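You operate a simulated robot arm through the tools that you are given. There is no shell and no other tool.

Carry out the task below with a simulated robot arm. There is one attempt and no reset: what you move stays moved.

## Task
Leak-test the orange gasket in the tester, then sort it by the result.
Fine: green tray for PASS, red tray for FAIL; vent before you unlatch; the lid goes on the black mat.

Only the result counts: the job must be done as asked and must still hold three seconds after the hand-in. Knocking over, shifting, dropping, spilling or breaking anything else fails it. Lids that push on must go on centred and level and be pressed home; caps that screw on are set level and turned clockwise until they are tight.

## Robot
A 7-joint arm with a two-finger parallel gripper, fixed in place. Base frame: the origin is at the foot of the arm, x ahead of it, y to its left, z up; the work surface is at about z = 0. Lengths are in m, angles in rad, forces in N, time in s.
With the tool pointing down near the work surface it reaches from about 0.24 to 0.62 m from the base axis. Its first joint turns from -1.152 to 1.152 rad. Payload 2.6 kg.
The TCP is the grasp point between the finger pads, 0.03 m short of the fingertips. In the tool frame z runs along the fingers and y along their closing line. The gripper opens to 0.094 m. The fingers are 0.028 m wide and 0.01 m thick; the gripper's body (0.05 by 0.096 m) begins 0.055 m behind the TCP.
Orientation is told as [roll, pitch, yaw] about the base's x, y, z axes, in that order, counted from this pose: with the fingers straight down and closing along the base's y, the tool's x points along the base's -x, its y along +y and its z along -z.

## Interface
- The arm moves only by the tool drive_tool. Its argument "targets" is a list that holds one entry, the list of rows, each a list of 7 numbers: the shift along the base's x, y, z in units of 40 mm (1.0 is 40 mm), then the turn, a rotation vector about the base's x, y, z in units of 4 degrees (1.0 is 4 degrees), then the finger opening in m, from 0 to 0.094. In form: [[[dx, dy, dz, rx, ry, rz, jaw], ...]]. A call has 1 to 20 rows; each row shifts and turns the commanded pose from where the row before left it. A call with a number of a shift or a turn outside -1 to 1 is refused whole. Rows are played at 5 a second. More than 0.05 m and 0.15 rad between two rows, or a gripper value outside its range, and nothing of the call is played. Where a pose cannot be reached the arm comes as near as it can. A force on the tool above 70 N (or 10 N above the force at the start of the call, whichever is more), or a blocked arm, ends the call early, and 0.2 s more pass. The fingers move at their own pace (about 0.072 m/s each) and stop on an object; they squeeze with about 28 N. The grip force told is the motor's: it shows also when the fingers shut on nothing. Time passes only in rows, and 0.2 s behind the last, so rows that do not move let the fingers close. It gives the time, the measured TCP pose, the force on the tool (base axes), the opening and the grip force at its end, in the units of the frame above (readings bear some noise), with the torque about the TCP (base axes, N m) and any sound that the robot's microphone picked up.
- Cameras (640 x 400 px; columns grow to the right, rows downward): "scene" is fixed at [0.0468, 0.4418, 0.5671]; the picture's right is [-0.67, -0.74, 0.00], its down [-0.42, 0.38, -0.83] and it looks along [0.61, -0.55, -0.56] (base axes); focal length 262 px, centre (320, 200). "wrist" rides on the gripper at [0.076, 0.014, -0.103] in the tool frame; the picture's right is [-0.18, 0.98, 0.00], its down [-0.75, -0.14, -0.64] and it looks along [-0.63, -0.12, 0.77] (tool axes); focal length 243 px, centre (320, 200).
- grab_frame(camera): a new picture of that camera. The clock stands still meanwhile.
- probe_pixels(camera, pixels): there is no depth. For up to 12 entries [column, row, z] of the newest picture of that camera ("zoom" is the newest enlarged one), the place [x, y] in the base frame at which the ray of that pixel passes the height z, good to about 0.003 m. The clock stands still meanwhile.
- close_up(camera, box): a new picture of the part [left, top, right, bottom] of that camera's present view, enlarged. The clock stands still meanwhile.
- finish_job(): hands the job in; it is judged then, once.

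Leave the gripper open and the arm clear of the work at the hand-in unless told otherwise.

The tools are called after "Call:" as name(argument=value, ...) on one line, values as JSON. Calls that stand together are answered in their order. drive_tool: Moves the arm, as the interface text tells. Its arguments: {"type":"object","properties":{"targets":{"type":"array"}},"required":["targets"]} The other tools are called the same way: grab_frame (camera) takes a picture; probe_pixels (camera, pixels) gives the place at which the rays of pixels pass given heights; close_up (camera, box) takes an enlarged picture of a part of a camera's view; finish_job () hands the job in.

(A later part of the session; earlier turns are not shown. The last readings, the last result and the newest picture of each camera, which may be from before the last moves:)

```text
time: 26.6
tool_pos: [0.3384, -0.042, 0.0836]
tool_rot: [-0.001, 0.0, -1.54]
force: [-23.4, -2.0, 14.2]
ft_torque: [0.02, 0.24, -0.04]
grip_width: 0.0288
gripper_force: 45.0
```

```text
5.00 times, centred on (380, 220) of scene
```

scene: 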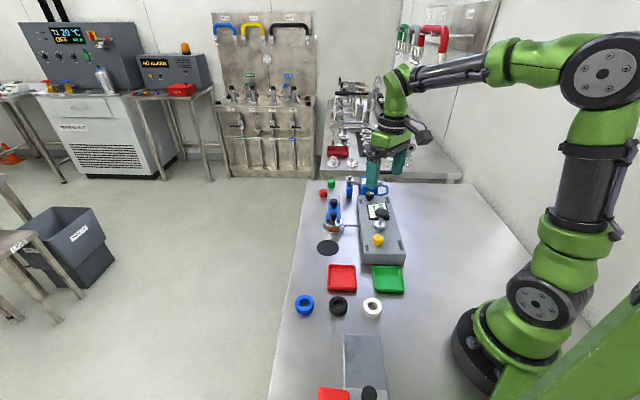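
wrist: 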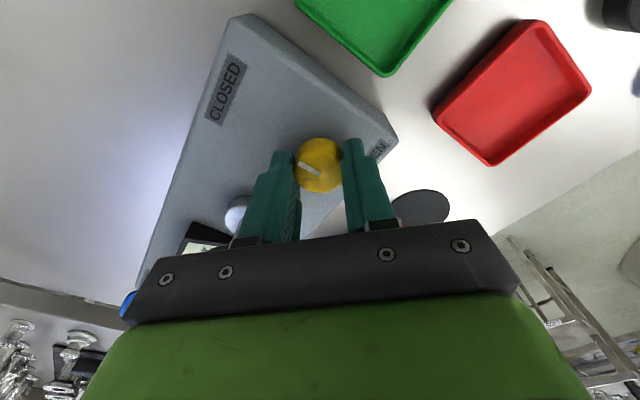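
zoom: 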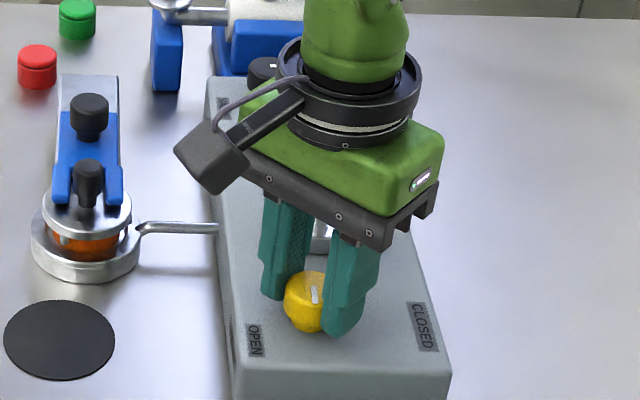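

The pointer has turned about 88° and now faces the front edge. I'll re-grip and go on another 32° to see whether there is a stop.

Call:
drive_tool(targets=[[[0, 0, 0, 0, 0, 0, 0.06], [0, 0, 0, 0, 0, 0, 0.06], [0, 0, 0, 0, 0, 0, 0.02], [0, 0, 0, 0, 0, 0, 0.02], [0, 0, 0, 0, 0, 0, 0.02], [0, 0, 0, 0, 0, -1, 0.02], [0, 0, 0, 0, 0, -1, 0.02], [0, 0, 0, 0, 0, -1, 0.02], [0, 0, 0, 0, 0, -1, 0.02], [0, 0, 0, 0, 0, -1, 0.02], [0, 0, 0, 0, 0, 0, 0.02]]])

Call:
close_up(camera="wrist", box=[240, 80, 400, 220])

Call:
close_up(camera="scene", box=[345, 180, 415, 260])

```text
time: 29.0
tool_pos: [0.3393, -0.0434, 0.0833]
tool_rot: [-0.002, -0.002, -1.889]
force: [-19.0, -0.1, 4.7]
ft_torque: [0.39, 0.12, 0.0]
grip_width: 0.029
gripper_force: 45.2
```

```text
2.86 times, centred on (320, 150) of wrist
```

zoom: 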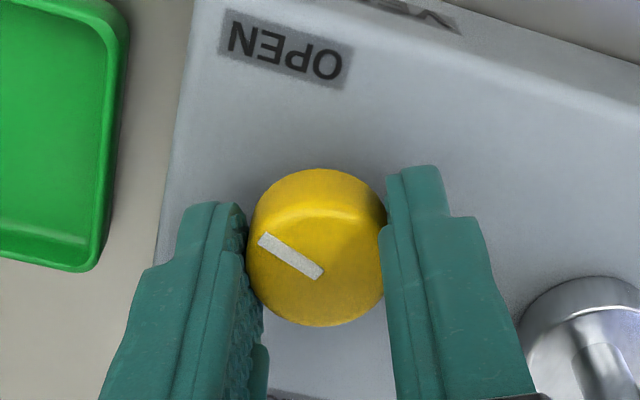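

```text
5.00 times, centred on (380, 220) of scene
```

zoom: 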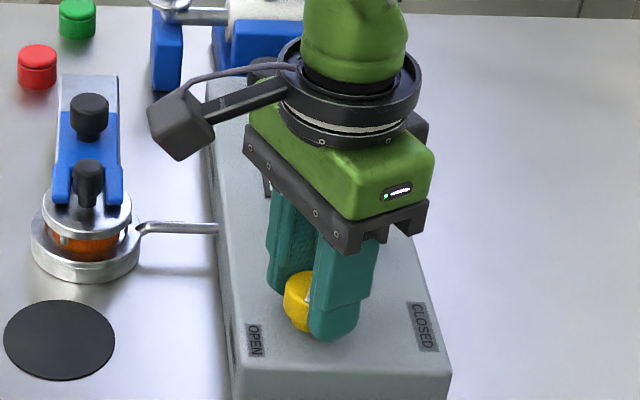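

The knob still turns freely, about 108° so far. I'll re-grip and go on another 36°, toward the OPEN label.

Call:
drive_tool(targets=[[[0, 0, 0, 0, 0, 0, 0.06], [0, 0, 0, 0, 0, 0, 0.06], [0, 0, 0, 0, 0, 0, 0.02], [0, 0, 0, 0, 0, 0, 0.02], [0, 0, 0, 0, 0, 0, 0.02], [0, 0, 0, 0, 0, -1, 0.02], [0, 0, 0, 0, 0, -1, 0.02], [0, 0, 0, 0, 0, -1, 0.02], [0, 0, 0, 0, 0, -1, 0.02], [0, 0, 0, 0, 0, -1, 0.02], [0, 0, 0, 0, 0, -1, 0.02], [0, 0, 0, 0, 0, -1, 0.02], [0, 0, 0, 0, 0, -1, 0.02], [0, 0, 0, 0, 0, -1, 0.02], [0, 0, 0, 0, 0, 0, 0.02]]])

Call:
close_up(camera="wrist", box=[240, 80, 400, 220])

Call:
close_up(camera="scene", box=[345, 180, 415, 260])

```text
time: 32.2
tool_pos: [0.3402, -0.0421, 0.0831]
tool_rot: [0.0, -0.001, -2.514]
force: [-7.1, 9.4, -5.7]
ft_torque: [0.06, 0.12, 0.55]
grip_width: 0.0295
gripper_force: 44.4
```

```text
2.86 times, centred on (320, 150) of wrist
```

zoom: 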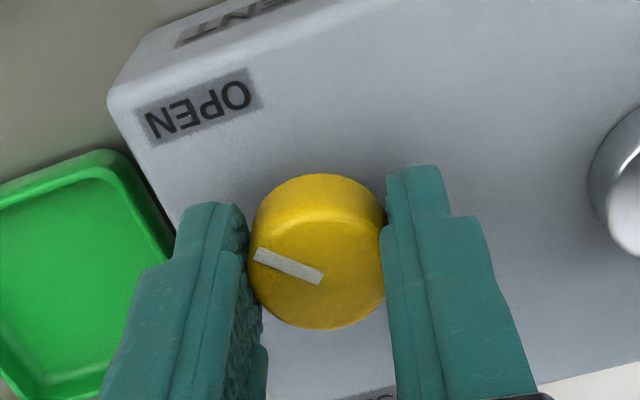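

```text
5.00 times, centred on (380, 220) of scene
```

zoom: 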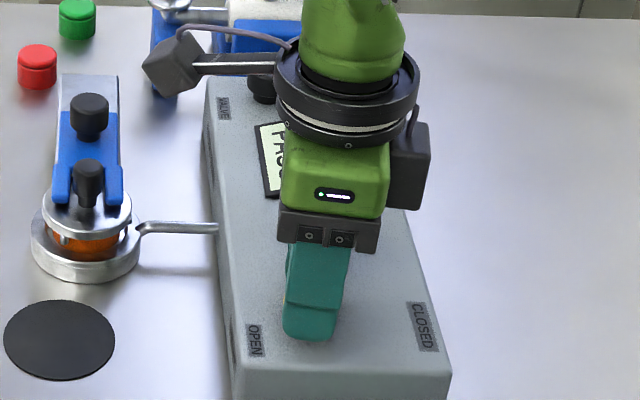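

The torque about z is now 0.55 N·m and the knob slipped slightly in the fingers, so it has reached its stop, pointing at OPEN. I can also see VENT written on the box side. I'll release, rise, and check the display.

Call:
drive_tool(targets=[[[0, 0, 0, 0, 0, 0, 0.06], [0, 0, 0, 0, 0, 0, 0.06], [0, 0, 0.5, 0, 0, 0, 0.06], [0, 0, 0.7, 0, 0, 0, 0.06], [0, 0, 0.8, 0, 0, 0, 0.06], [0, 0, 0.8, 0, 0, 0, 0.06], [0, 0, 0, 0, 0, 0, 0.06]]])

Call:
close_up(camera="scene", box=[345, 180, 415, 260])

Call:
grab_frame(camera="wrist")

```text
time: 33.8
tool_pos: [0.3409, -0.0425, 0.1958]
tool_rot: [-0.001, -0.001, -2.513]
force: [0.0, 0.9, 0.2]
ft_torque: [-0.02, 0.01, 0.0]
grip_width: 0.06
gripper_force: 0.0
```

```text
5.00 times, centred on (380, 220) of scene
```

zoom: 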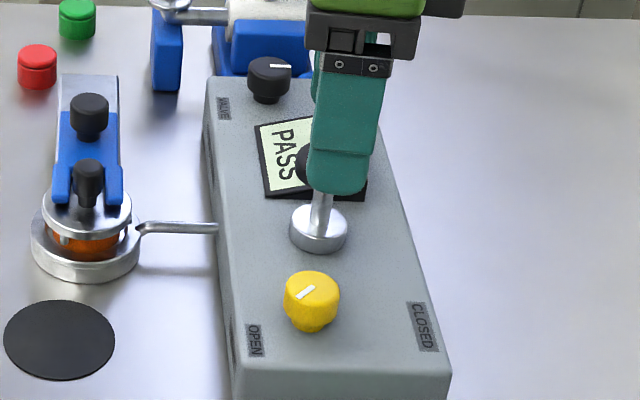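

```text
taken
```

wrist: 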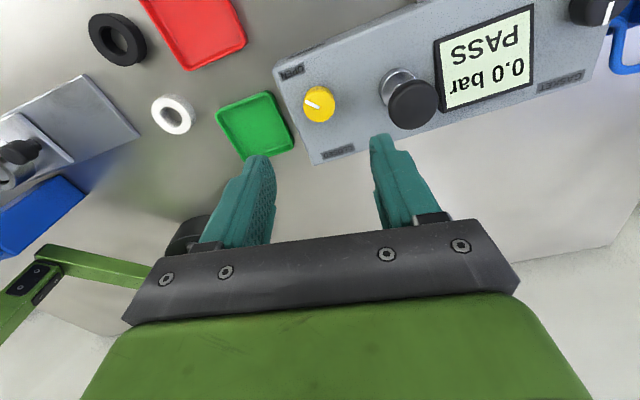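

The display reads 0.0 bar and PASS, and the knob points to OPEN, so it's vented. Next is the latch. My present yaw of -144° nearly lines the fingers up with the slide direction, so I'll move over toward the latch knob at height and look.

Call:
drive_tool(targets=[[[0.8, -0.15, 0, 0, 0, 0.28, 0.06], [0.8, -0.15, 0, 0, 0, 0.28, 0.06], [0.8, -0.15, 0, 0, 0, 0.28, 0.06], [0.8, -0.15, 0, 0, 0, 0.28, 0.06], [0.8, -0.1, 0, 0, 0, 0.28, 0.06], [0.8, 0, 0, 0, 0, 0, 0.06], [0, 0, 0, 0, 0, 0, 0.06]]])

Call:
grab_frame(camera="wrist")

Call:
grab_frame(camera="scene")

```text
time: 35.4
tool_pos: [0.5333, -0.0706, 0.1954]
tool_rot: [-0.001, -0.002, -2.417]
force: [0.4, -0.1, -0.6]
ft_torque: [-0.01, 0.0, -0.03]
grip_width: 0.0599
gripper_force: 0.0
```

```text
taken
```

wrist: 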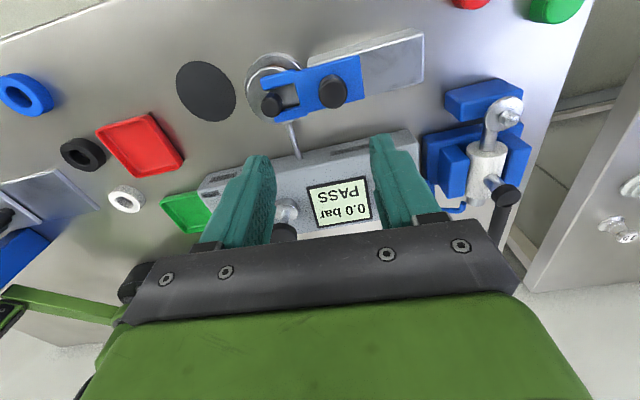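

```text
taken
```

scene: 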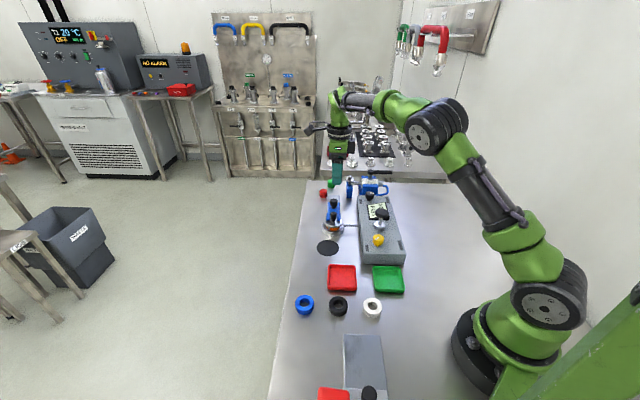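

Good view of the clamp from above. I'll zoom on it and probe the latch knob, lid knob and bar ends.

Call:
close_up(camera="wrist", box=[230, 20, 440, 150])

Call:
probe_pixels(camera="wrist", pixels=[[332, 92, 0.066], [332, 92, 0.075], [272, 104, 0.06], [274, 78, 0.02], [205, 91, 0.0], [422, 62, 0.03]])

```text
3.05 times, centred on (335, 85) of wrist
```

zoom: 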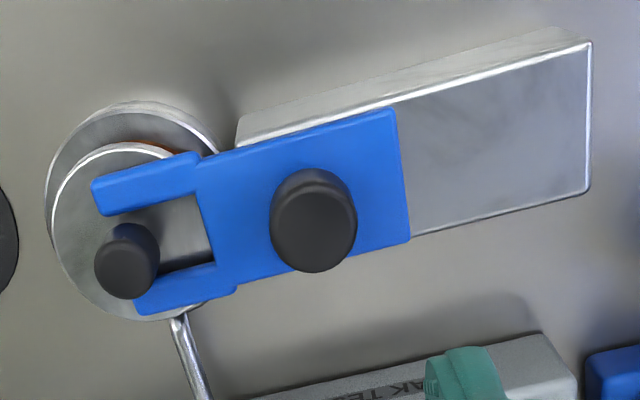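

```text
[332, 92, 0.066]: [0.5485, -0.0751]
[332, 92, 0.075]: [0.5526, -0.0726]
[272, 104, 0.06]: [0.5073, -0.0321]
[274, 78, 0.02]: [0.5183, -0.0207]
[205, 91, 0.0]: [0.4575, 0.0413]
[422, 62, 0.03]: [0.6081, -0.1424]
```

The latch knob's axis comes out at about (0.546, -0.0757), top z about 0.061, and the lid knob at (0.505, -0.030). The slide runs along (0.67, -0.745). To pick a safe finger height I'll probe the blue plate's corners from both cameras.

Call:
probe_pixels(camera="wrist", pixels=[[360.2, 55.5, 0.03], [360.2, 55.5, 0.04], [364.5, 98.1, 0.03], [364.5, 98.1, 0.04]])

Call:
probe_pixels(camera="scene", pixels=[[327.85, 202, 0.03], [327.85, 202, 0.04], [339.8, 202, 0.03], [339.8, 202, 0.04]])

Call:
close_up(camera="scene", box=[310, 185, 360, 240])

```text
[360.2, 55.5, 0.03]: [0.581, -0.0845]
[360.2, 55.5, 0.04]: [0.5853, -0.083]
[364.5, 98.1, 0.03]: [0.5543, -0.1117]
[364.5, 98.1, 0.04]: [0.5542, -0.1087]
```

```text
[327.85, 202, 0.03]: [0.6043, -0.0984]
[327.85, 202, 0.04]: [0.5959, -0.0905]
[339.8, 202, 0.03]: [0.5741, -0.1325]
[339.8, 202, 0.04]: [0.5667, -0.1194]
```

```text
7.27 times, centred on (335, 212) of scene
```

zoom: 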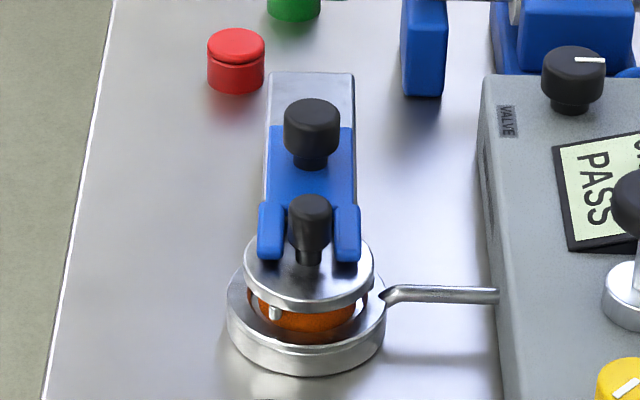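

The blue plate's top seems to be at about z 0.05, higher than I assumed. I'll lower over the latch knob to TCP z 0.125, with the tips still above it, and check again.

Call:
drive_tool(targets=[[[0.15, -0.06, -0.6, 0, 0, 0, 0.06], [0.15, -0.06, -0.6, 0, 0, 0, 0.06], [0, 0, -0.55, 0, 0, 0, 0.06], [0, 0, 0, 0, 0, 0, 0.06]]])

Call:
close_up(camera="scene", box=[300, 160, 370, 240])

Call:
close_up(camera="wrist", box=[220, 50, 420, 210])

```text
time: 36.4
tool_pos: [0.5446, -0.0751, 0.1261]
tool_rot: [-0.001, -0.001, -2.417]
force: [-0.7, -0.1, 0.4]
ft_torque: [0.01, 0.0, 0.01]
grip_width: 0.0603
gripper_force: 0.2
```

```text
5.00 times, centred on (335, 200) of scene
```

zoom: 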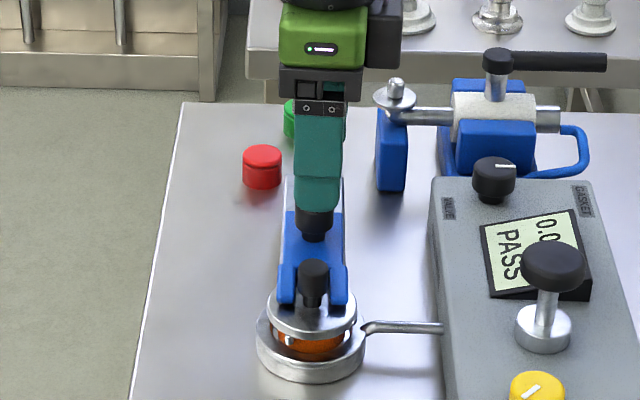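

```text
2.50 times, centred on (320, 130) of wrist
```

zoom: 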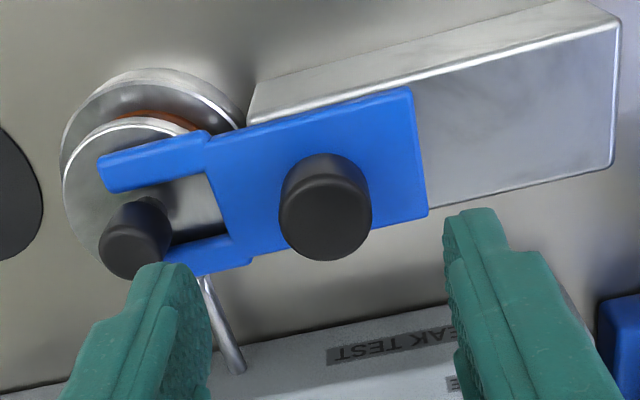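

I need a better height for the latch knob, so I'll probe its top centre: scene (333.9,199.9) and wrist (322.4,136.8).

Call:
probe_pixels(camera="scene", pixels=[[333.9, 199.9, 0.06], [333.9, 199.9, 0.07], [333.9, 199.9, 0.08]])

Call:
grab_frame(camera="wrist")

Call:
probe_pixels(camera="wrist", pixels=[[322.4, 136.8, 0.06], [322.4, 136.8, 0.07], [322.4, 136.8, 0.08], [355.6, 88.2, 0.04], [355.6, 88.2, 0.05], [360, 135, 0.04], [360, 135, 0.05]])

```text
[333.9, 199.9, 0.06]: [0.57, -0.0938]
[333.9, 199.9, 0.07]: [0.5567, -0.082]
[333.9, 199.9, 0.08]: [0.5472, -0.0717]
```

```text
taken
```

wrist: 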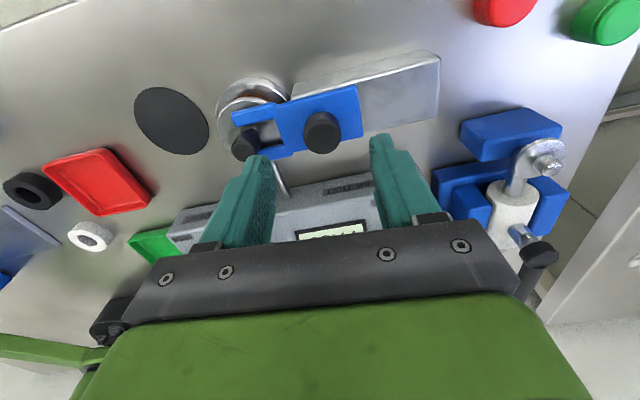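

```text
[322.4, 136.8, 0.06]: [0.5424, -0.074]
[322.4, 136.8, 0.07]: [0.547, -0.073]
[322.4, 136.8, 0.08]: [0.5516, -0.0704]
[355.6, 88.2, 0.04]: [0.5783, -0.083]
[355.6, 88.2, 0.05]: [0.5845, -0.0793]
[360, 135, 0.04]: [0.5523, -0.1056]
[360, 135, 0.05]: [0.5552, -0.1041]
```

The latch knob's top is at about z 0.077, axis near (0.549, -0.072), and the plate top is at about 0.051. I'll lower the fingers around it to TCP z 0.087, tips near 0.057.

Call:
drive_tool(targets=[[[0.11, 0.065, 0, 0, 0, 0, 0.06], [0, 0, -0.5, 0, 0, 0, 0.06], [0, 0, -0.48, 0, 0, 0, 0.06], [0, 0, 0, 0, 0, 0, 0.06]]])

Call:
close_up(camera="wrist", box=[220, 50, 420, 210])

Call:
close_up(camera="scene", box=[300, 160, 370, 240])

```text
time: 37.4
tool_pos: [0.5493, -0.0719, 0.086]
tool_rot: [0.0, -0.002, -2.417]
force: [0.1, 0.3, -0.3]
ft_torque: [0.02, 0.03, 0.02]
grip_width: 0.0602
gripper_force: 0.0
```

```text
2.50 times, centred on (320, 130) of wrist
```

zoom: 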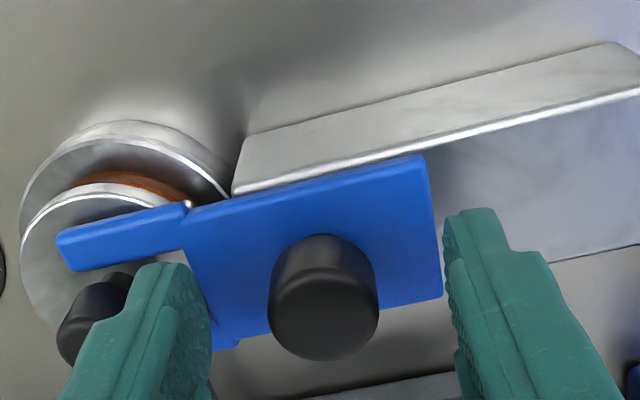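

```text
5.00 times, centred on (335, 200) of scene
```

zoom: 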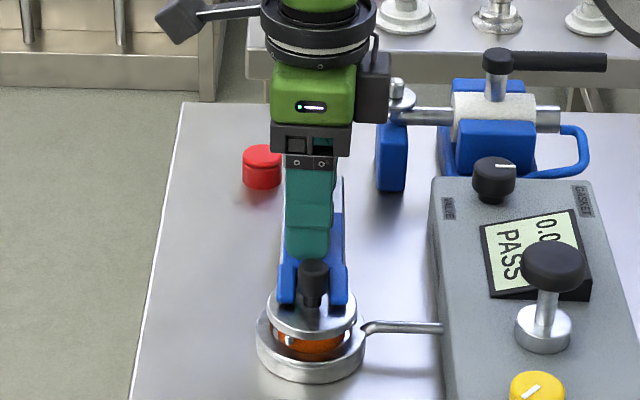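

The latch knob sits midway between the fingers and nothing is touching. I'll close on it.

Call:
drive_tool(targets=[[[0, 0, 0, 0, 0, 0, 0.015], [0, 0, 0, 0, 0, 0, 0.015], [0, 0, 0, 0, 0, 0, 0.015], [0, 0, 0, 0, 0, 0, 0.015]]])

Call:
close_up(camera="wrist", box=[220, 50, 420, 210])

```text
time: 38.4
tool_pos: [0.5491, -0.0737, 0.0854]
tool_rot: [-0.001, -0.002, -2.416]
force: [4.1, -1.9, -4.1]
ft_torque: [0.01, -0.09, -0.03]
grip_width: 0.0248
gripper_force: 45.0
```

```text
2.50 times, centred on (320, 130) of wrist
```

zoom: 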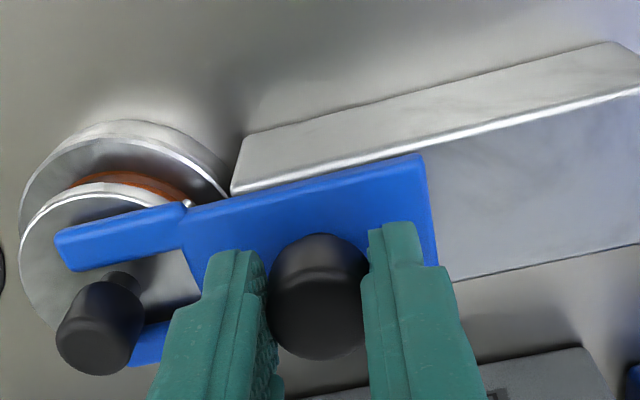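

The latch knob is held at 0.0248 m. I'll slide it back along (0.668, -0.745) by 10 mm and check the force.

Call:
drive_tool(targets=[[[0.0835, -0.093, 0, 0, 0, 0, 0.015], [0.0835, -0.093, 0, 0, 0, 0, 0.015], [0, 0, 0, 0, 0, 0, 0.015]]])

Call:
close_up(camera="wrist", box=[220, 50, 420, 210])

```text
time: 39.2
tool_pos: [0.5552, -0.0788, 0.086]
tool_rot: [0.0, -0.003, -2.415]
force: [3.5, 5.0, -6.0]
ft_torque: [-0.12, 0.32, -0.08]
grip_width: 0.0249
gripper_force: 44.4
```

```text
2.50 times, centred on (320, 130) of wrist
```

zoom: 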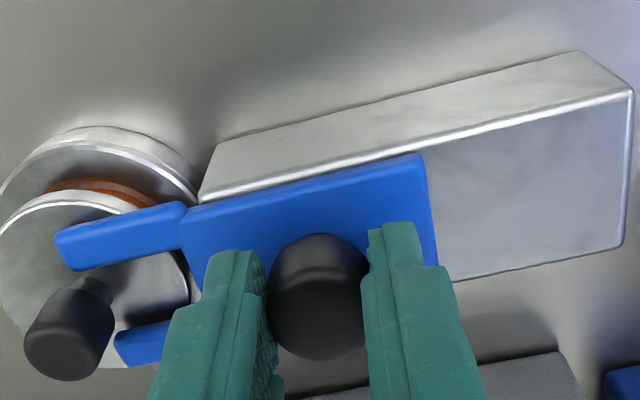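

The plate slides smoothly and the lid stays put. I'll go on 25 mm further.

Call:
drive_tool(targets=[[[0.0835, -0.093, 0, 0, 0, 0, 0.015], [0.0835, -0.093, 0, 0, 0, 0, 0.015], [0.0835, -0.093, 0, 0, 0, 0, 0.015], [0.0835, -0.093, 0, 0, 0, 0, 0.015], [0.0835, -0.093, 0, 0, 0, 0, 0.015], [0, 0, 0, 0, 0, 0, 0.015]]])

Call:
close_up(camera="wrist", box=[180, 50, 420, 210])

Call:
close_up(camera="scene", box=[300, 160, 370, 240])

```text
time: 40.6
tool_pos: [0.5732, -0.0973, 0.0869]
tool_rot: [-0.001, 0.002, -2.413]
force: [14.5, 15.0, -12.9]
ft_torque: [-0.14, 0.08, -0.08]
grip_width: 0.0248
gripper_force: 45.3
```

```text
2.50 times, centred on (300, 130) of wrist
```

zoom: 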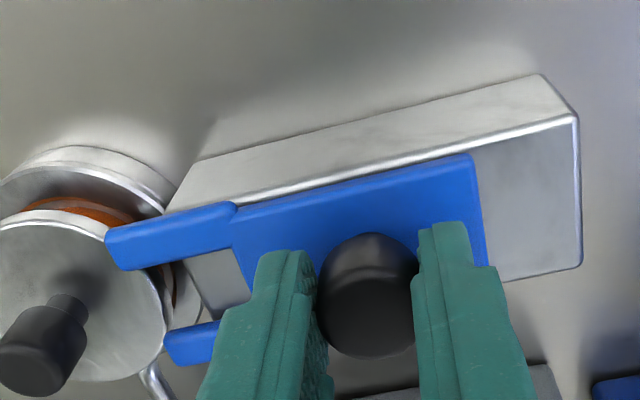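

```text
5.00 times, centred on (335, 200) of scene
```

zoom: 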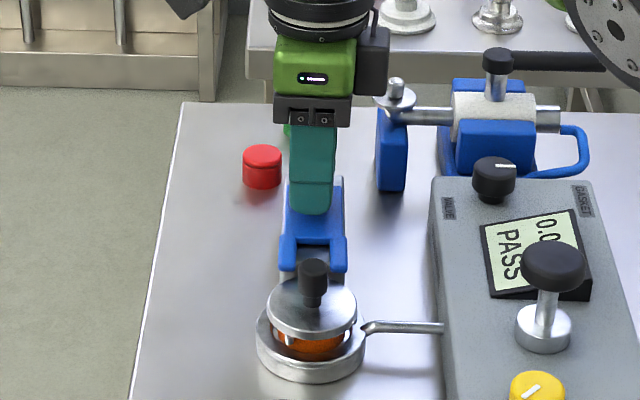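

The fork is almost off the lid. A side load of about 20 N shows the slide runs slightly more toward +x, close to (0.70, -0.71). I'll correct for that and slide 15 mm more.

Call:
drive_tool(targets=[[[0.03, 0.03, 0, 0, 0, 0, 0.015], [0.0875, -0.088, 0, 0, 0, 0, 0.015], [0.0875, -0.088, 0, 0, 0, 0, 0.015], [0.0875, -0.088, 0, 0, 0, 0, 0.015], [0, 0, 0, 0, 0, 0, 0.015]]])

Call:
close_up(camera="wrist", box=[180, 50, 420, 210])

Call:
close_up(camera="scene", box=[300, 160, 370, 240])

```text
time: 41.8
tool_pos: [0.5816, -0.1052, 0.0865]
tool_rot: [-0.011, -0.002, -2.422]
force: [-35.3, 22.1, 8.7]
ft_torque: [0.42, 0.22, -0.01]
grip_width: 0.0252
gripper_force: 45.1
```

```text
2.50 times, centred on (300, 130) of wrist
```

zoom: 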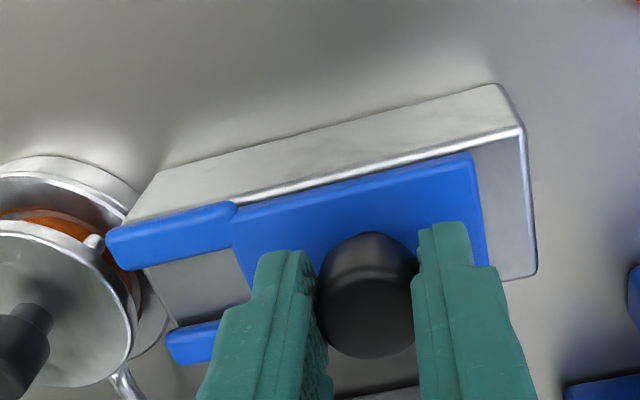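

```text
5.00 times, centred on (335, 200) of scene
```

zoom: 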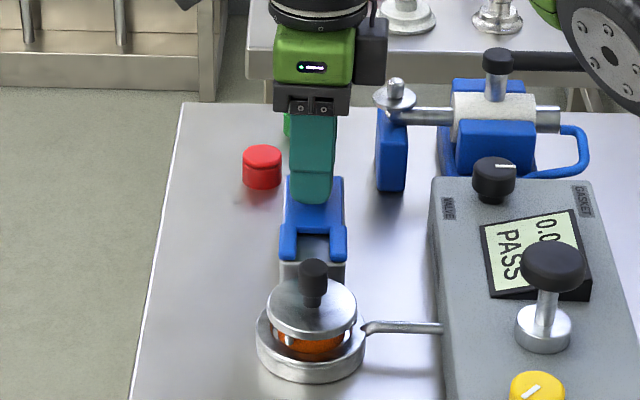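

The force rose to about 40 N against the pull, which is the end of the slide after 45 mm. The fork is well clear of the lid. I'll ease back slightly, open, and rise straight up.

Call:
drive_tool(targets=[[[-0.05, 0.05, 0, 0, 0, 0, 0.015], [0, 0, 0, 0, 0, 0, 0.06], [0, 0, 0, 0, 0, 0, 0.06], [0, 0, 0.4, 0, 0, 0, 0.06], [0, 0, 0.7, 0, 0, 0, 0.06], [0, 0, 0.8, 0, 0, 0, 0.06], [0, 0, 0, 0, 0, 0, 0.06]]])

Call:
grab_frame(camera="wrist")

Call:
close_up(camera="scene", box=[300, 180, 370, 260])

```text
time: 43.4
tool_pos: [0.5829, -0.1062, 0.1621]
tool_rot: [0.0, -0.002, -2.415]
force: [0.3, 1.1, -0.3]
ft_torque: [-0.02, -0.01, 0.02]
grip_width: 0.0601
gripper_force: 0.1
```

```text
taken
```

wrist: 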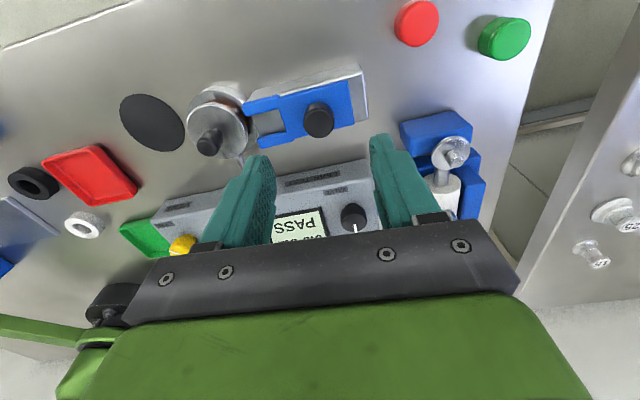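

```text
5.00 times, centred on (335, 220) of scene
```

zoom: 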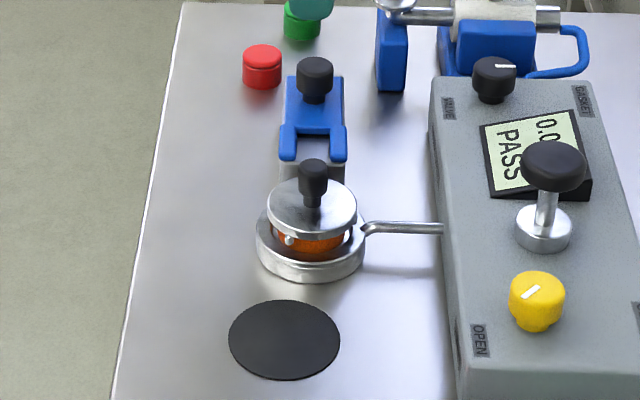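

The latch is open and the lid stands free. I'll rise, move over the lid knob and unwind the wrist toward yaw 0, so the fingers close along y, clear of the pipe and the bar.

Call:
drive_tool(targets=[[[-0.1, 0.096, 0.05, 0, 0, 1, 0.06], [-0.1, 0.096, 0.05, 0, 0, 1, 0.06], [-0.1, 0.096, 0.05, 0, 0, 1, 0.06], [-0.1, 0.096, 0.05, 0, 0, 1, 0.06], [-0.1, 0.096, 0.05, 0, 0, 1, 0.06], [-0.1, 0.096, 0.05, 0, 0, 1, 0.06], [-0.1, 0.096, 0.05, 0, 0, 1, 0.06], [-0.1, 0.096, 0.05, 0, 0, 1, 0.06], [-0.1, 0.096, 0.05, 0, 0, 1, 0.06], [-0.1, 0.096, 0.05, 0, 0, 1, 0.06], [-0.1, 0.096, 0.05, 0, 0, 1, 0.06], [-0.1, 0.096, 0.05, 0, 0, 1, 0.06], [-0.1, 0.096, 0.05, 0, 0, 1, 0.06], [-0.1, 0.096, 0.05, 0, 0, 1, 0.06], [-0.1, 0.096, 0.05, 0, 0, 1, 0.06], [-0.1, 0.096, 0.05, 0, 0, 1, 0.06], [-0.1, 0.096, 0.05, 0, 0, 1, 0.06], [-0.1, 0.096, 0.05, 0, 0, 1, 0.06], [-0.1, 0.096, 0.05, 0, 0, 1, 0.06], [-0.1, 0.096, 0.05, 0, 0, 1, 0.06]]])

Call:
drive_tool(targets=[[[0, 0, 0, 0, 0, 1, 0.06], [0, 0, 0, 0, 0, 1, 0.06], [0, 0, 0, 0, 0, 1, 0.06], [0, 0, 0, 0, 0, 1, 0.06], [0, 0, 0, 0, 0, 1, 0.06], [0, 0, 0, 0, 0, 1, 0.06], [0, 0, 0, 0, 0, 1, 0.06], [0, 0, 0, 0, 0, 1, 0.06], [0, 0, 0, 0, 0, 1, 0.06], [0, 0, 0, 0, 0, 1, 0.06], [0, 0, 0, 0, 0, 1, 0.06], [0, 0, 0, 0, 0, 1, 0.06], [0, 0, 0, 0, 0, 1, 0.06], [0, 0, 0, 0, 0, 1, 0.06], [0, 0, 0, 0, 0, 0.6, 0.06], [0, 0, 0, 0, 0, 0, 0.06]]])

Call:
grab_frame(camera="wrist")

Call:
close_up(camera="scene", box=[300, 180, 370, 260])

```text
time: 47.6
tool_pos: [0.4999, -0.0287, 0.2024]
tool_rot: [0.0, -0.002, -1.02]
force: [-0.2, 0.2, 0.6]
ft_torque: [-0.01, 0.02, 0.02]
grip_width: 0.0599
gripper_force: 0.0
```

```text
time: 51.0
tool_pos: [0.502, -0.0295, 0.2031]
tool_rot: [0.001, 0.0, -0.001]
force: [-0.1, 0.3, -0.5]
ft_torque: [0.0, -0.03, 0.02]
grip_width: 0.0599
gripper_force: 0.1
```

```text
taken
```

wrist: 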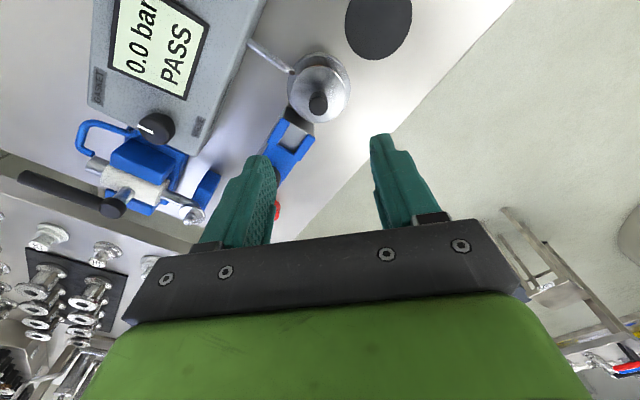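

```text
5.00 times, centred on (335, 220) of scene
```

zoom: 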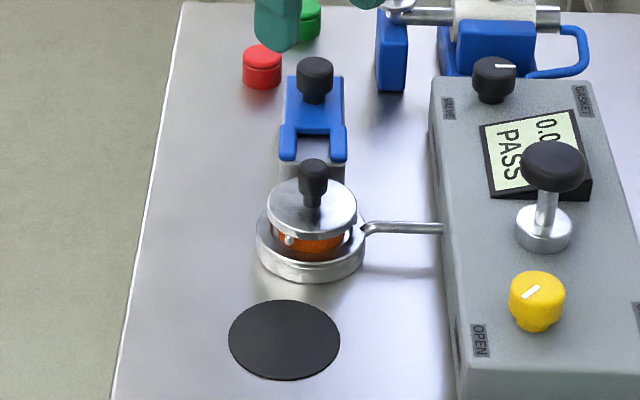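

The yaw is back at 0. The lid knob shows at (318,102) in the wrist view and (333.4,213.6) in the scene. I'll zoom in and probe.

Call:
close_up(camera="wrist", box=[260, 30, 380, 140])

Call:
probe_pixels(camera="scene", pixels=[[333.4, 213.6, 0.06], [333.4, 213.6, 0.07], [333.4, 213.6, 0.08]])

```text
3.64 times, centred on (320, 85) of wrist
```

zoom: 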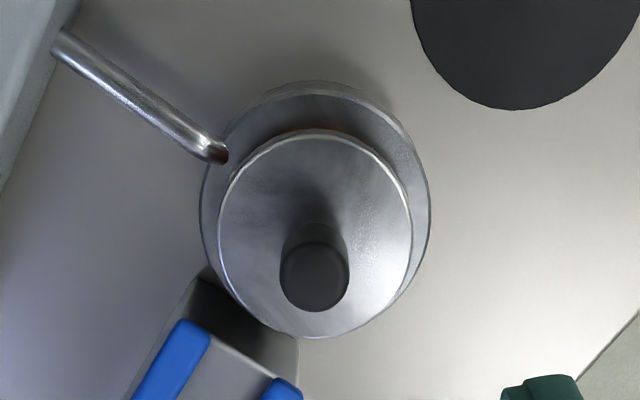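

```text
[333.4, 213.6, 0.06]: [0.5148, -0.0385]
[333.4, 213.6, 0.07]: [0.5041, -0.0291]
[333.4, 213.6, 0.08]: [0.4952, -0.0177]
```

I'll probe the knob top (314,277), the lid rim and the cup in this wrist zoom.

Call:
probe_pixels(camera="zoom", pixels=[[314, 277, 0.06], [314, 277, 0.07], [314, 277, 0.08], [217, 230, 0.042], [412, 230, 0.042], [315, 133, 0.042], [315, 338, 0.042], [200, 215, 0.025], [430, 215, 0.025]])

```text
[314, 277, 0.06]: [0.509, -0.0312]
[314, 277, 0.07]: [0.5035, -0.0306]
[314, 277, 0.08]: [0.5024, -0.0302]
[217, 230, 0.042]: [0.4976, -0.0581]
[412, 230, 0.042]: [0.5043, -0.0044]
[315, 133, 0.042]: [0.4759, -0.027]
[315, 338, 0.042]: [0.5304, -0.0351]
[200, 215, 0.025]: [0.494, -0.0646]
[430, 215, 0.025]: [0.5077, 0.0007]
```

The lid knob axis is at (0.5035, -0.030), top z about 0.07, lid top about 0.042. I'll descend with the fingers at either side, stopping at TCP z 0.081, tips about 0.051.

Call:
drive_tool(targets=[[[0.04, -0.01, -0.8, 0, 0, 0, 0.05], [0, 0, -0.8, 0, 0, 0, 0.05], [0, 0, -0.7, 0, 0, 0, 0.05], [0, 0, -0.4, 0, 0, 0, 0.05], [0, 0, -0.34, 0, 0, 0, 0.05], [0, 0, 0, 0, 0, 0, 0.05]]])

Call:
close_up(camera="wrist", box=[220, 60, 420, 220])

Call:
close_up(camera="scene", box=[300, 180, 370, 260])

```text
time: 52.4
tool_pos: [0.503, -0.0301, 0.0796]
tool_rot: [0.0, 0.0, 0.0]
force: [-0.2, 0.1, -0.2]
ft_torque: [-0.01, 0.0, -0.02]
grip_width: 0.05
gripper_force: 0.0
```

```text
2.50 times, centred on (320, 140) of wrist
```

zoom: 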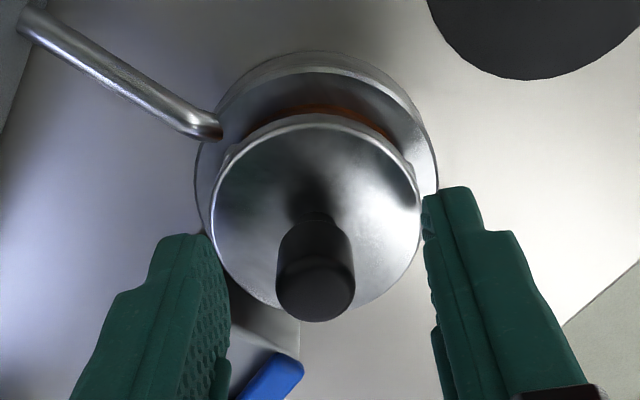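

```text
5.00 times, centred on (335, 220) of scene
```

zoom: 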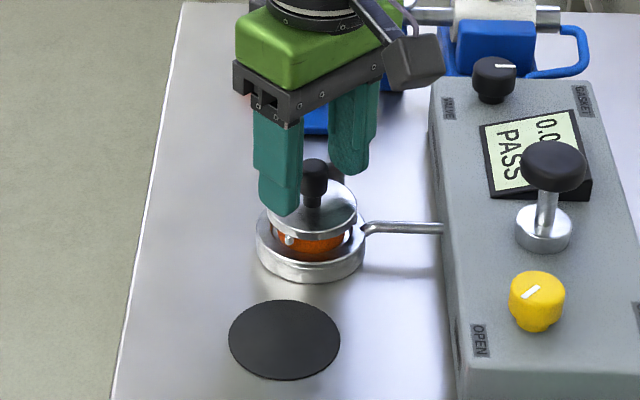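

The knob is within about 1 mm of the tool axis. I'll shift 1 mm toward -y and close on it.

Call:
drive_tool(targets=[[[0.02, -0.025, 0, 0, 0, 0, 0.05], [0, 0, 0, 0, 0, 0, 0.01], [0, 0, 0, 0, 0, 0, 0.01], [0, 0, 0, 0, 0, 0, 0.01], [0, 0, 0, 0, 0, 0, 0.01]]])

Call:
close_up(camera="wrist", box=[220, 60, 420, 220])

```text
time: 53.6
tool_pos: [0.5034, -0.0317, 0.0799]
tool_rot: [0.0, -0.001, 0.0]
force: [0.6, -0.1, -0.1]
ft_torque: [0.02, -0.01, -0.01]
grip_width: 0.0178
gripper_force: 28.2
```

```text
2.50 times, centred on (320, 140) of wrist
```

zoom: 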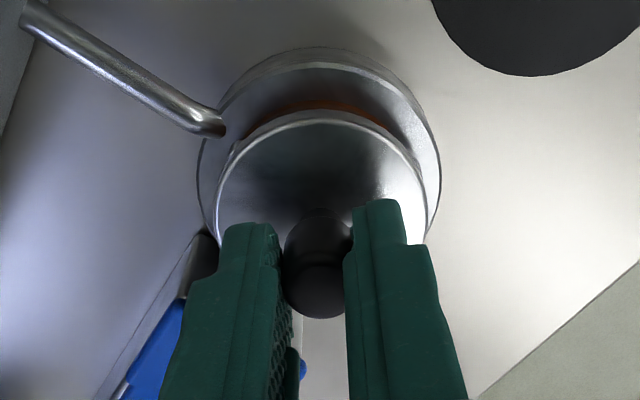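

The lid knob is held at 0.0178 m with no side load. I'll lift straight up, slowly at first, and look.

Call:
drive_tool(targets=[[[0, 0, 0.1, 0, 0, 0, 0.01], [0, 0, 0.15, 0, 0, 0, 0.01], [0, 0, 0.2, 0, 0, 0, 0.01], [0, 0, 0.4, 0, 0, 0, 0.01], [0, 0, 0.5, 0, 0, 0, 0.01], [0, 0, 0, 0, 0, 0, 0.01]]])

Call:
close_up(camera="wrist", box=[220, 40, 420, 220])

Call:
close_up(camera="scene", box=[300, 170, 370, 260])

```text
time: 55.0
tool_pos: [0.5039, -0.0302, 0.1349]
tool_rot: [0.0, -0.001, 0.0]
force: [0.5, 0.5, -1.7]
ft_torque: [0.01, -0.02, -0.01]
grip_width: 0.0178
gripper_force: 28.2
```

```text
2.22 times, centred on (320, 130) of wrist
```

zoom: 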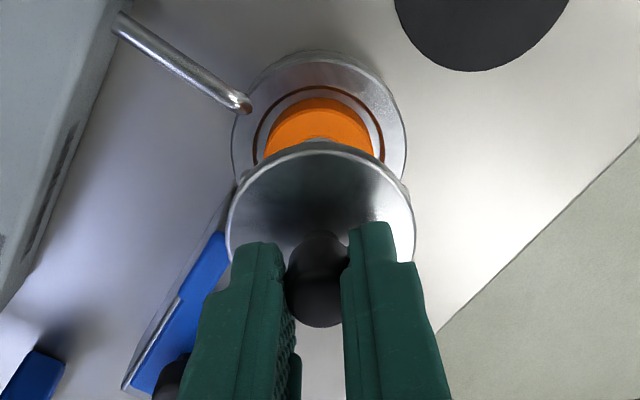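

```text
4.44 times, centred on (335, 215) of scene
```

zoom: 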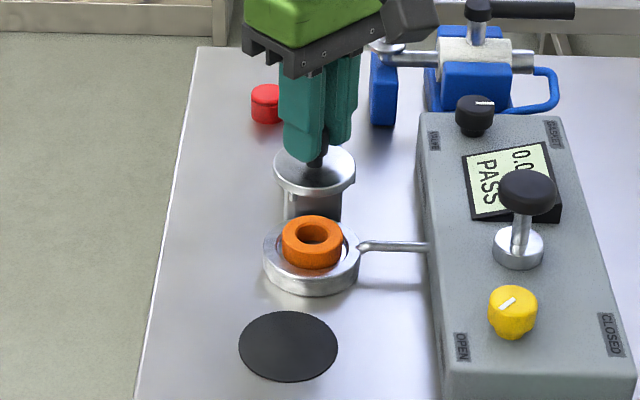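

The lid is off and level and the orange gasket stays in the cup. I'll carry the lid over to the black mat at about (0.453, 0.040).

Call:
drive_tool(targets=[[[-0.25, 0.35, 0, 0, 0, 0, 0.01], [-0.35, 0.5, 0, 0, 0, 0, 0.01], [-0.35, 0.5, 0, 0, 0, 0, 0.01], [-0.32, 0.405, 0, 0, 0, 0, 0.01], [0, 0, 0, 0, 0, 0, 0.01]]])

Call:
close_up(camera="wrist", box=[220, 40, 420, 220])

Call:
close_up(camera="scene", box=[290, 180, 370, 280])

```text
time: 56.2
tool_pos: [0.4527, 0.0393, 0.1339]
tool_rot: [0.001, -0.001, -0.001]
force: [0.0, 0.3, -2.1]
ft_torque: [-0.02, 0.0, 0.02]
grip_width: 0.0181
gripper_force: 28.1
```

```text
2.22 times, centred on (320, 130) of wrist
```

zoom: 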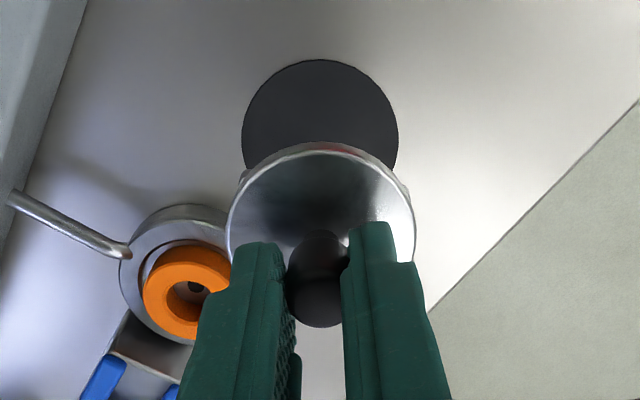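

```text
4.00 times, centred on (330, 230) of scene
```

zoom: 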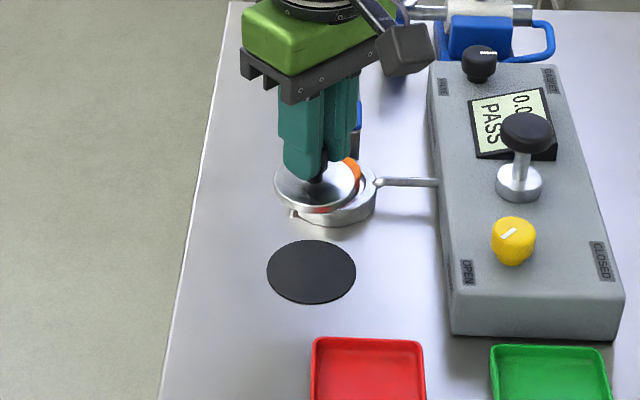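

The mat's left and right edges in the zoom are at 242 and 398, symmetric about the tool axis at 320. I'll check its x extent by probing the edges.

Call:
close_up(camera="wrist", box=[220, 40, 420, 220])

Call:
probe_pixels(camera="zoom", pixels=[[320, 60, 0.002], [242, 130, 0.002], [398, 132, 0.002], [260, 175, 0.002], [388, 175, 0.002]])

Call:
probe_pixels(camera="scene", pixels=[[316.8, 248, 0.002], [339, 248, 0.002], [328, 240.1, 0.002], [328, 256, 0.002]])

```text
2.22 times, centred on (320, 130) of wrist
```

zoom: 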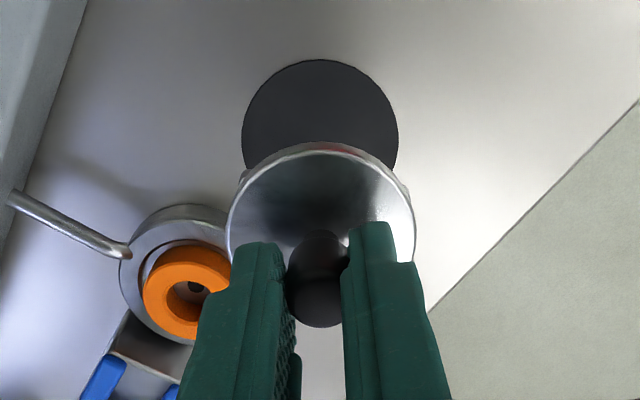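

```text
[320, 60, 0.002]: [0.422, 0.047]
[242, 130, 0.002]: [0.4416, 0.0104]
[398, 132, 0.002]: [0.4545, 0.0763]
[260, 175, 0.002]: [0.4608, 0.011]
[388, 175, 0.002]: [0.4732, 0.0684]
```

```text
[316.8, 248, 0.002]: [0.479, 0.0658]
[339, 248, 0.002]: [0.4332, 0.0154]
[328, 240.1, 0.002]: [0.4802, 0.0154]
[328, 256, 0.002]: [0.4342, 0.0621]
```

The mat centre comes out at (0.4555, 0.041), radius about 0.034. I'll shift there and lower the lid to just above the mat.

Call:
drive_tool(targets=[[[0.07, 0.04, -0.3, 0, 0, 0, 0.01], [0, 0, -0.6, 0, 0, 0, 0.01], [0, 0, -0.5, 0, 0, 0, 0.01], [0, 0, -0.3, 0, 0, 0, 0.01], [0, 0, 0, 0, 0, 0, 0.01]]])

Call:
close_up(camera="scene", box=[290, 200, 370, 280])

Call:
close_up(camera="wrist", box=[220, 40, 420, 220])

```text
time: 57.4
tool_pos: [0.4551, 0.0405, 0.0675]
tool_rot: [0.0, -0.001, 0.0]
force: [0.1, 0.6, -1.3]
ft_torque: [0.04, -0.02, -0.01]
grip_width: 0.0176
gripper_force: 28.1
```

```text
5.00 times, centred on (330, 240) of scene
```

zoom: 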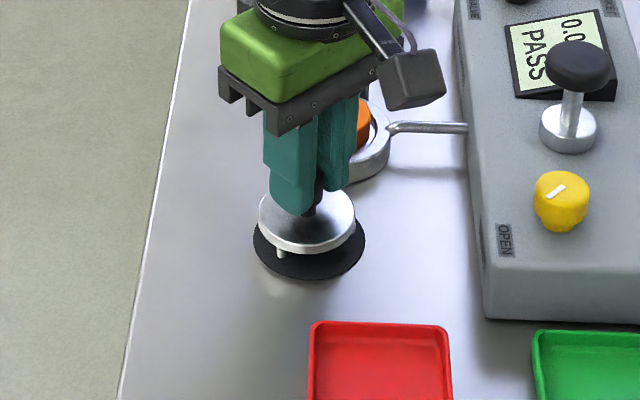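

```text
2.22 times, centred on (320, 130) of wrist
```

zoom: 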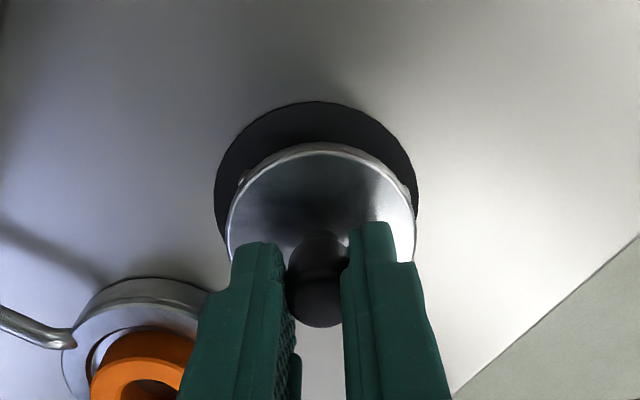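

The lid is centred over the mat; I can see small pins under it. I'll lower in small steps until contact.

Call:
drive_tool(targets=[[[0, 0, -0.08, 0, 0, 0, 0.01], [0, 0, -0.08, 0, 0, 0, 0.01], [0, 0, -0.08, 0, 0, 0, 0.01], [0, 0, 0, 0, 0, 0, 0.01]]])

Call:
close_up(camera="scene", box=[290, 200, 370, 280])

```text
time: 58.4
tool_pos: [0.457, 0.0408, 0.0578]
tool_rot: [0.002, -0.003, 0.0]
force: [-5.6, -1.3, 16.6]
ft_torque: [-0.02, 0.08, 0.06]
grip_width: 0.0179
gripper_force: 28.0
```

```text
5.00 times, centred on (330, 240) of scene
```

zoom: 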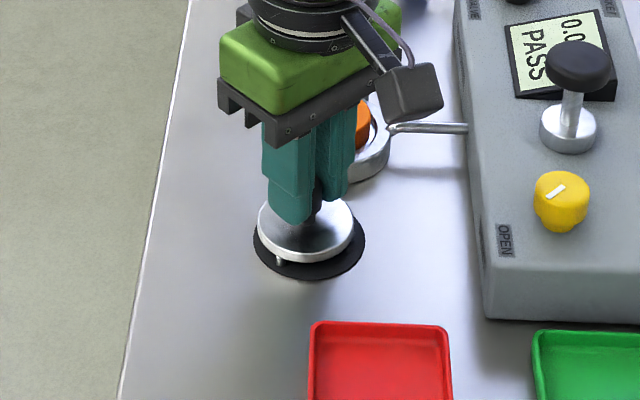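

Contact: 16.6 N, with the lid standing on the mat on its pins. I'll ease up 1 mm, open, and rise clear.

Call:
drive_tool(targets=[[[0, 0, 0.03, 0, 0, 0, 0.01], [0, 0, 0, 0, 0, 0, 0.03], [0, 0, 0, 0, 0, 0, 0.045], [0, 0, 0, 0, 0, 0, 0.045], [0, 0, 0.3, 0, 0, 0, 0.045], [0, 0, 0.6, 0, 0, 0, 0.045], [0, 0, 0.8, 0, 0, 0, 0.06], [0, 0, 0.8, 0, 0, 0, 0.06], [0, 0, 0, 0, 0, 0, 0.06]]])

Call:
grab_frame(camera="wrist")

Call:
close_up(camera="scene", box=[290, 200, 370, 280])

```text
time: 60.4
tool_pos: [0.4565, 0.0406, 0.1579]
tool_rot: [0.001, -0.002, -0.001]
force: [-0.2, 0.0, -0.5]
ft_torque: [-0.01, -0.01, -0.03]
grip_width: 0.0603
gripper_force: 0.1
```

```text
taken
```

wrist: 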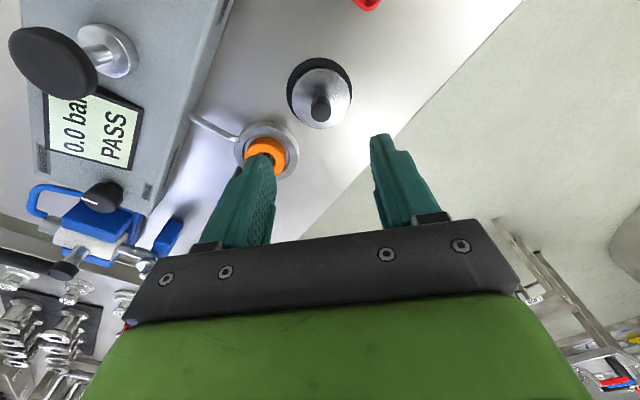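

```text
5.00 times, centred on (330, 240) of scene
```

zoom: 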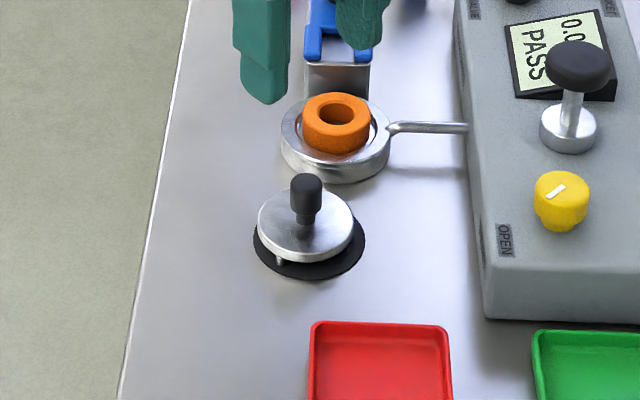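

The lid stands level on the mat. Next is the gasket: I'll move above the cup at about (0.500, -0.032) and look.

Call:
drive_tool(targets=[[[0.27, -0.45, 0.1, 0, 0, 0, 0.07], [0.27, -0.45, 0.1, 0, 0, 0, 0.07], [0.27, -0.45, 0.1, 0, 0, 0, 0.07], [0.27, -0.46, 0.1, 0, 0, 0, 0.07], [0, 0, 0, 0, 0, 0, 0.07]]])

Call:
close_up(camera="wrist", box=[250, 30, 390, 150])

```text
time: 61.6
tool_pos: [0.4999, -0.0326, 0.1745]
tool_rot: [0.0, -0.003, 0.001]
force: [-0.2, 0.2, -0.1]
ft_torque: [0.0, 0.0, -0.03]
grip_width: 0.0702
gripper_force: 0.0
```

```text
3.33 times, centred on (320, 90) of wrist
```

zoom: 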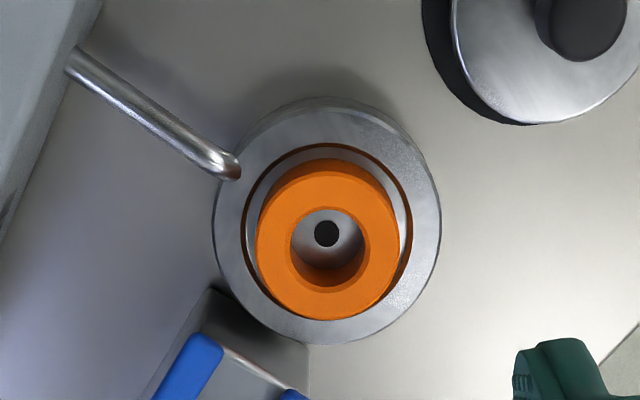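

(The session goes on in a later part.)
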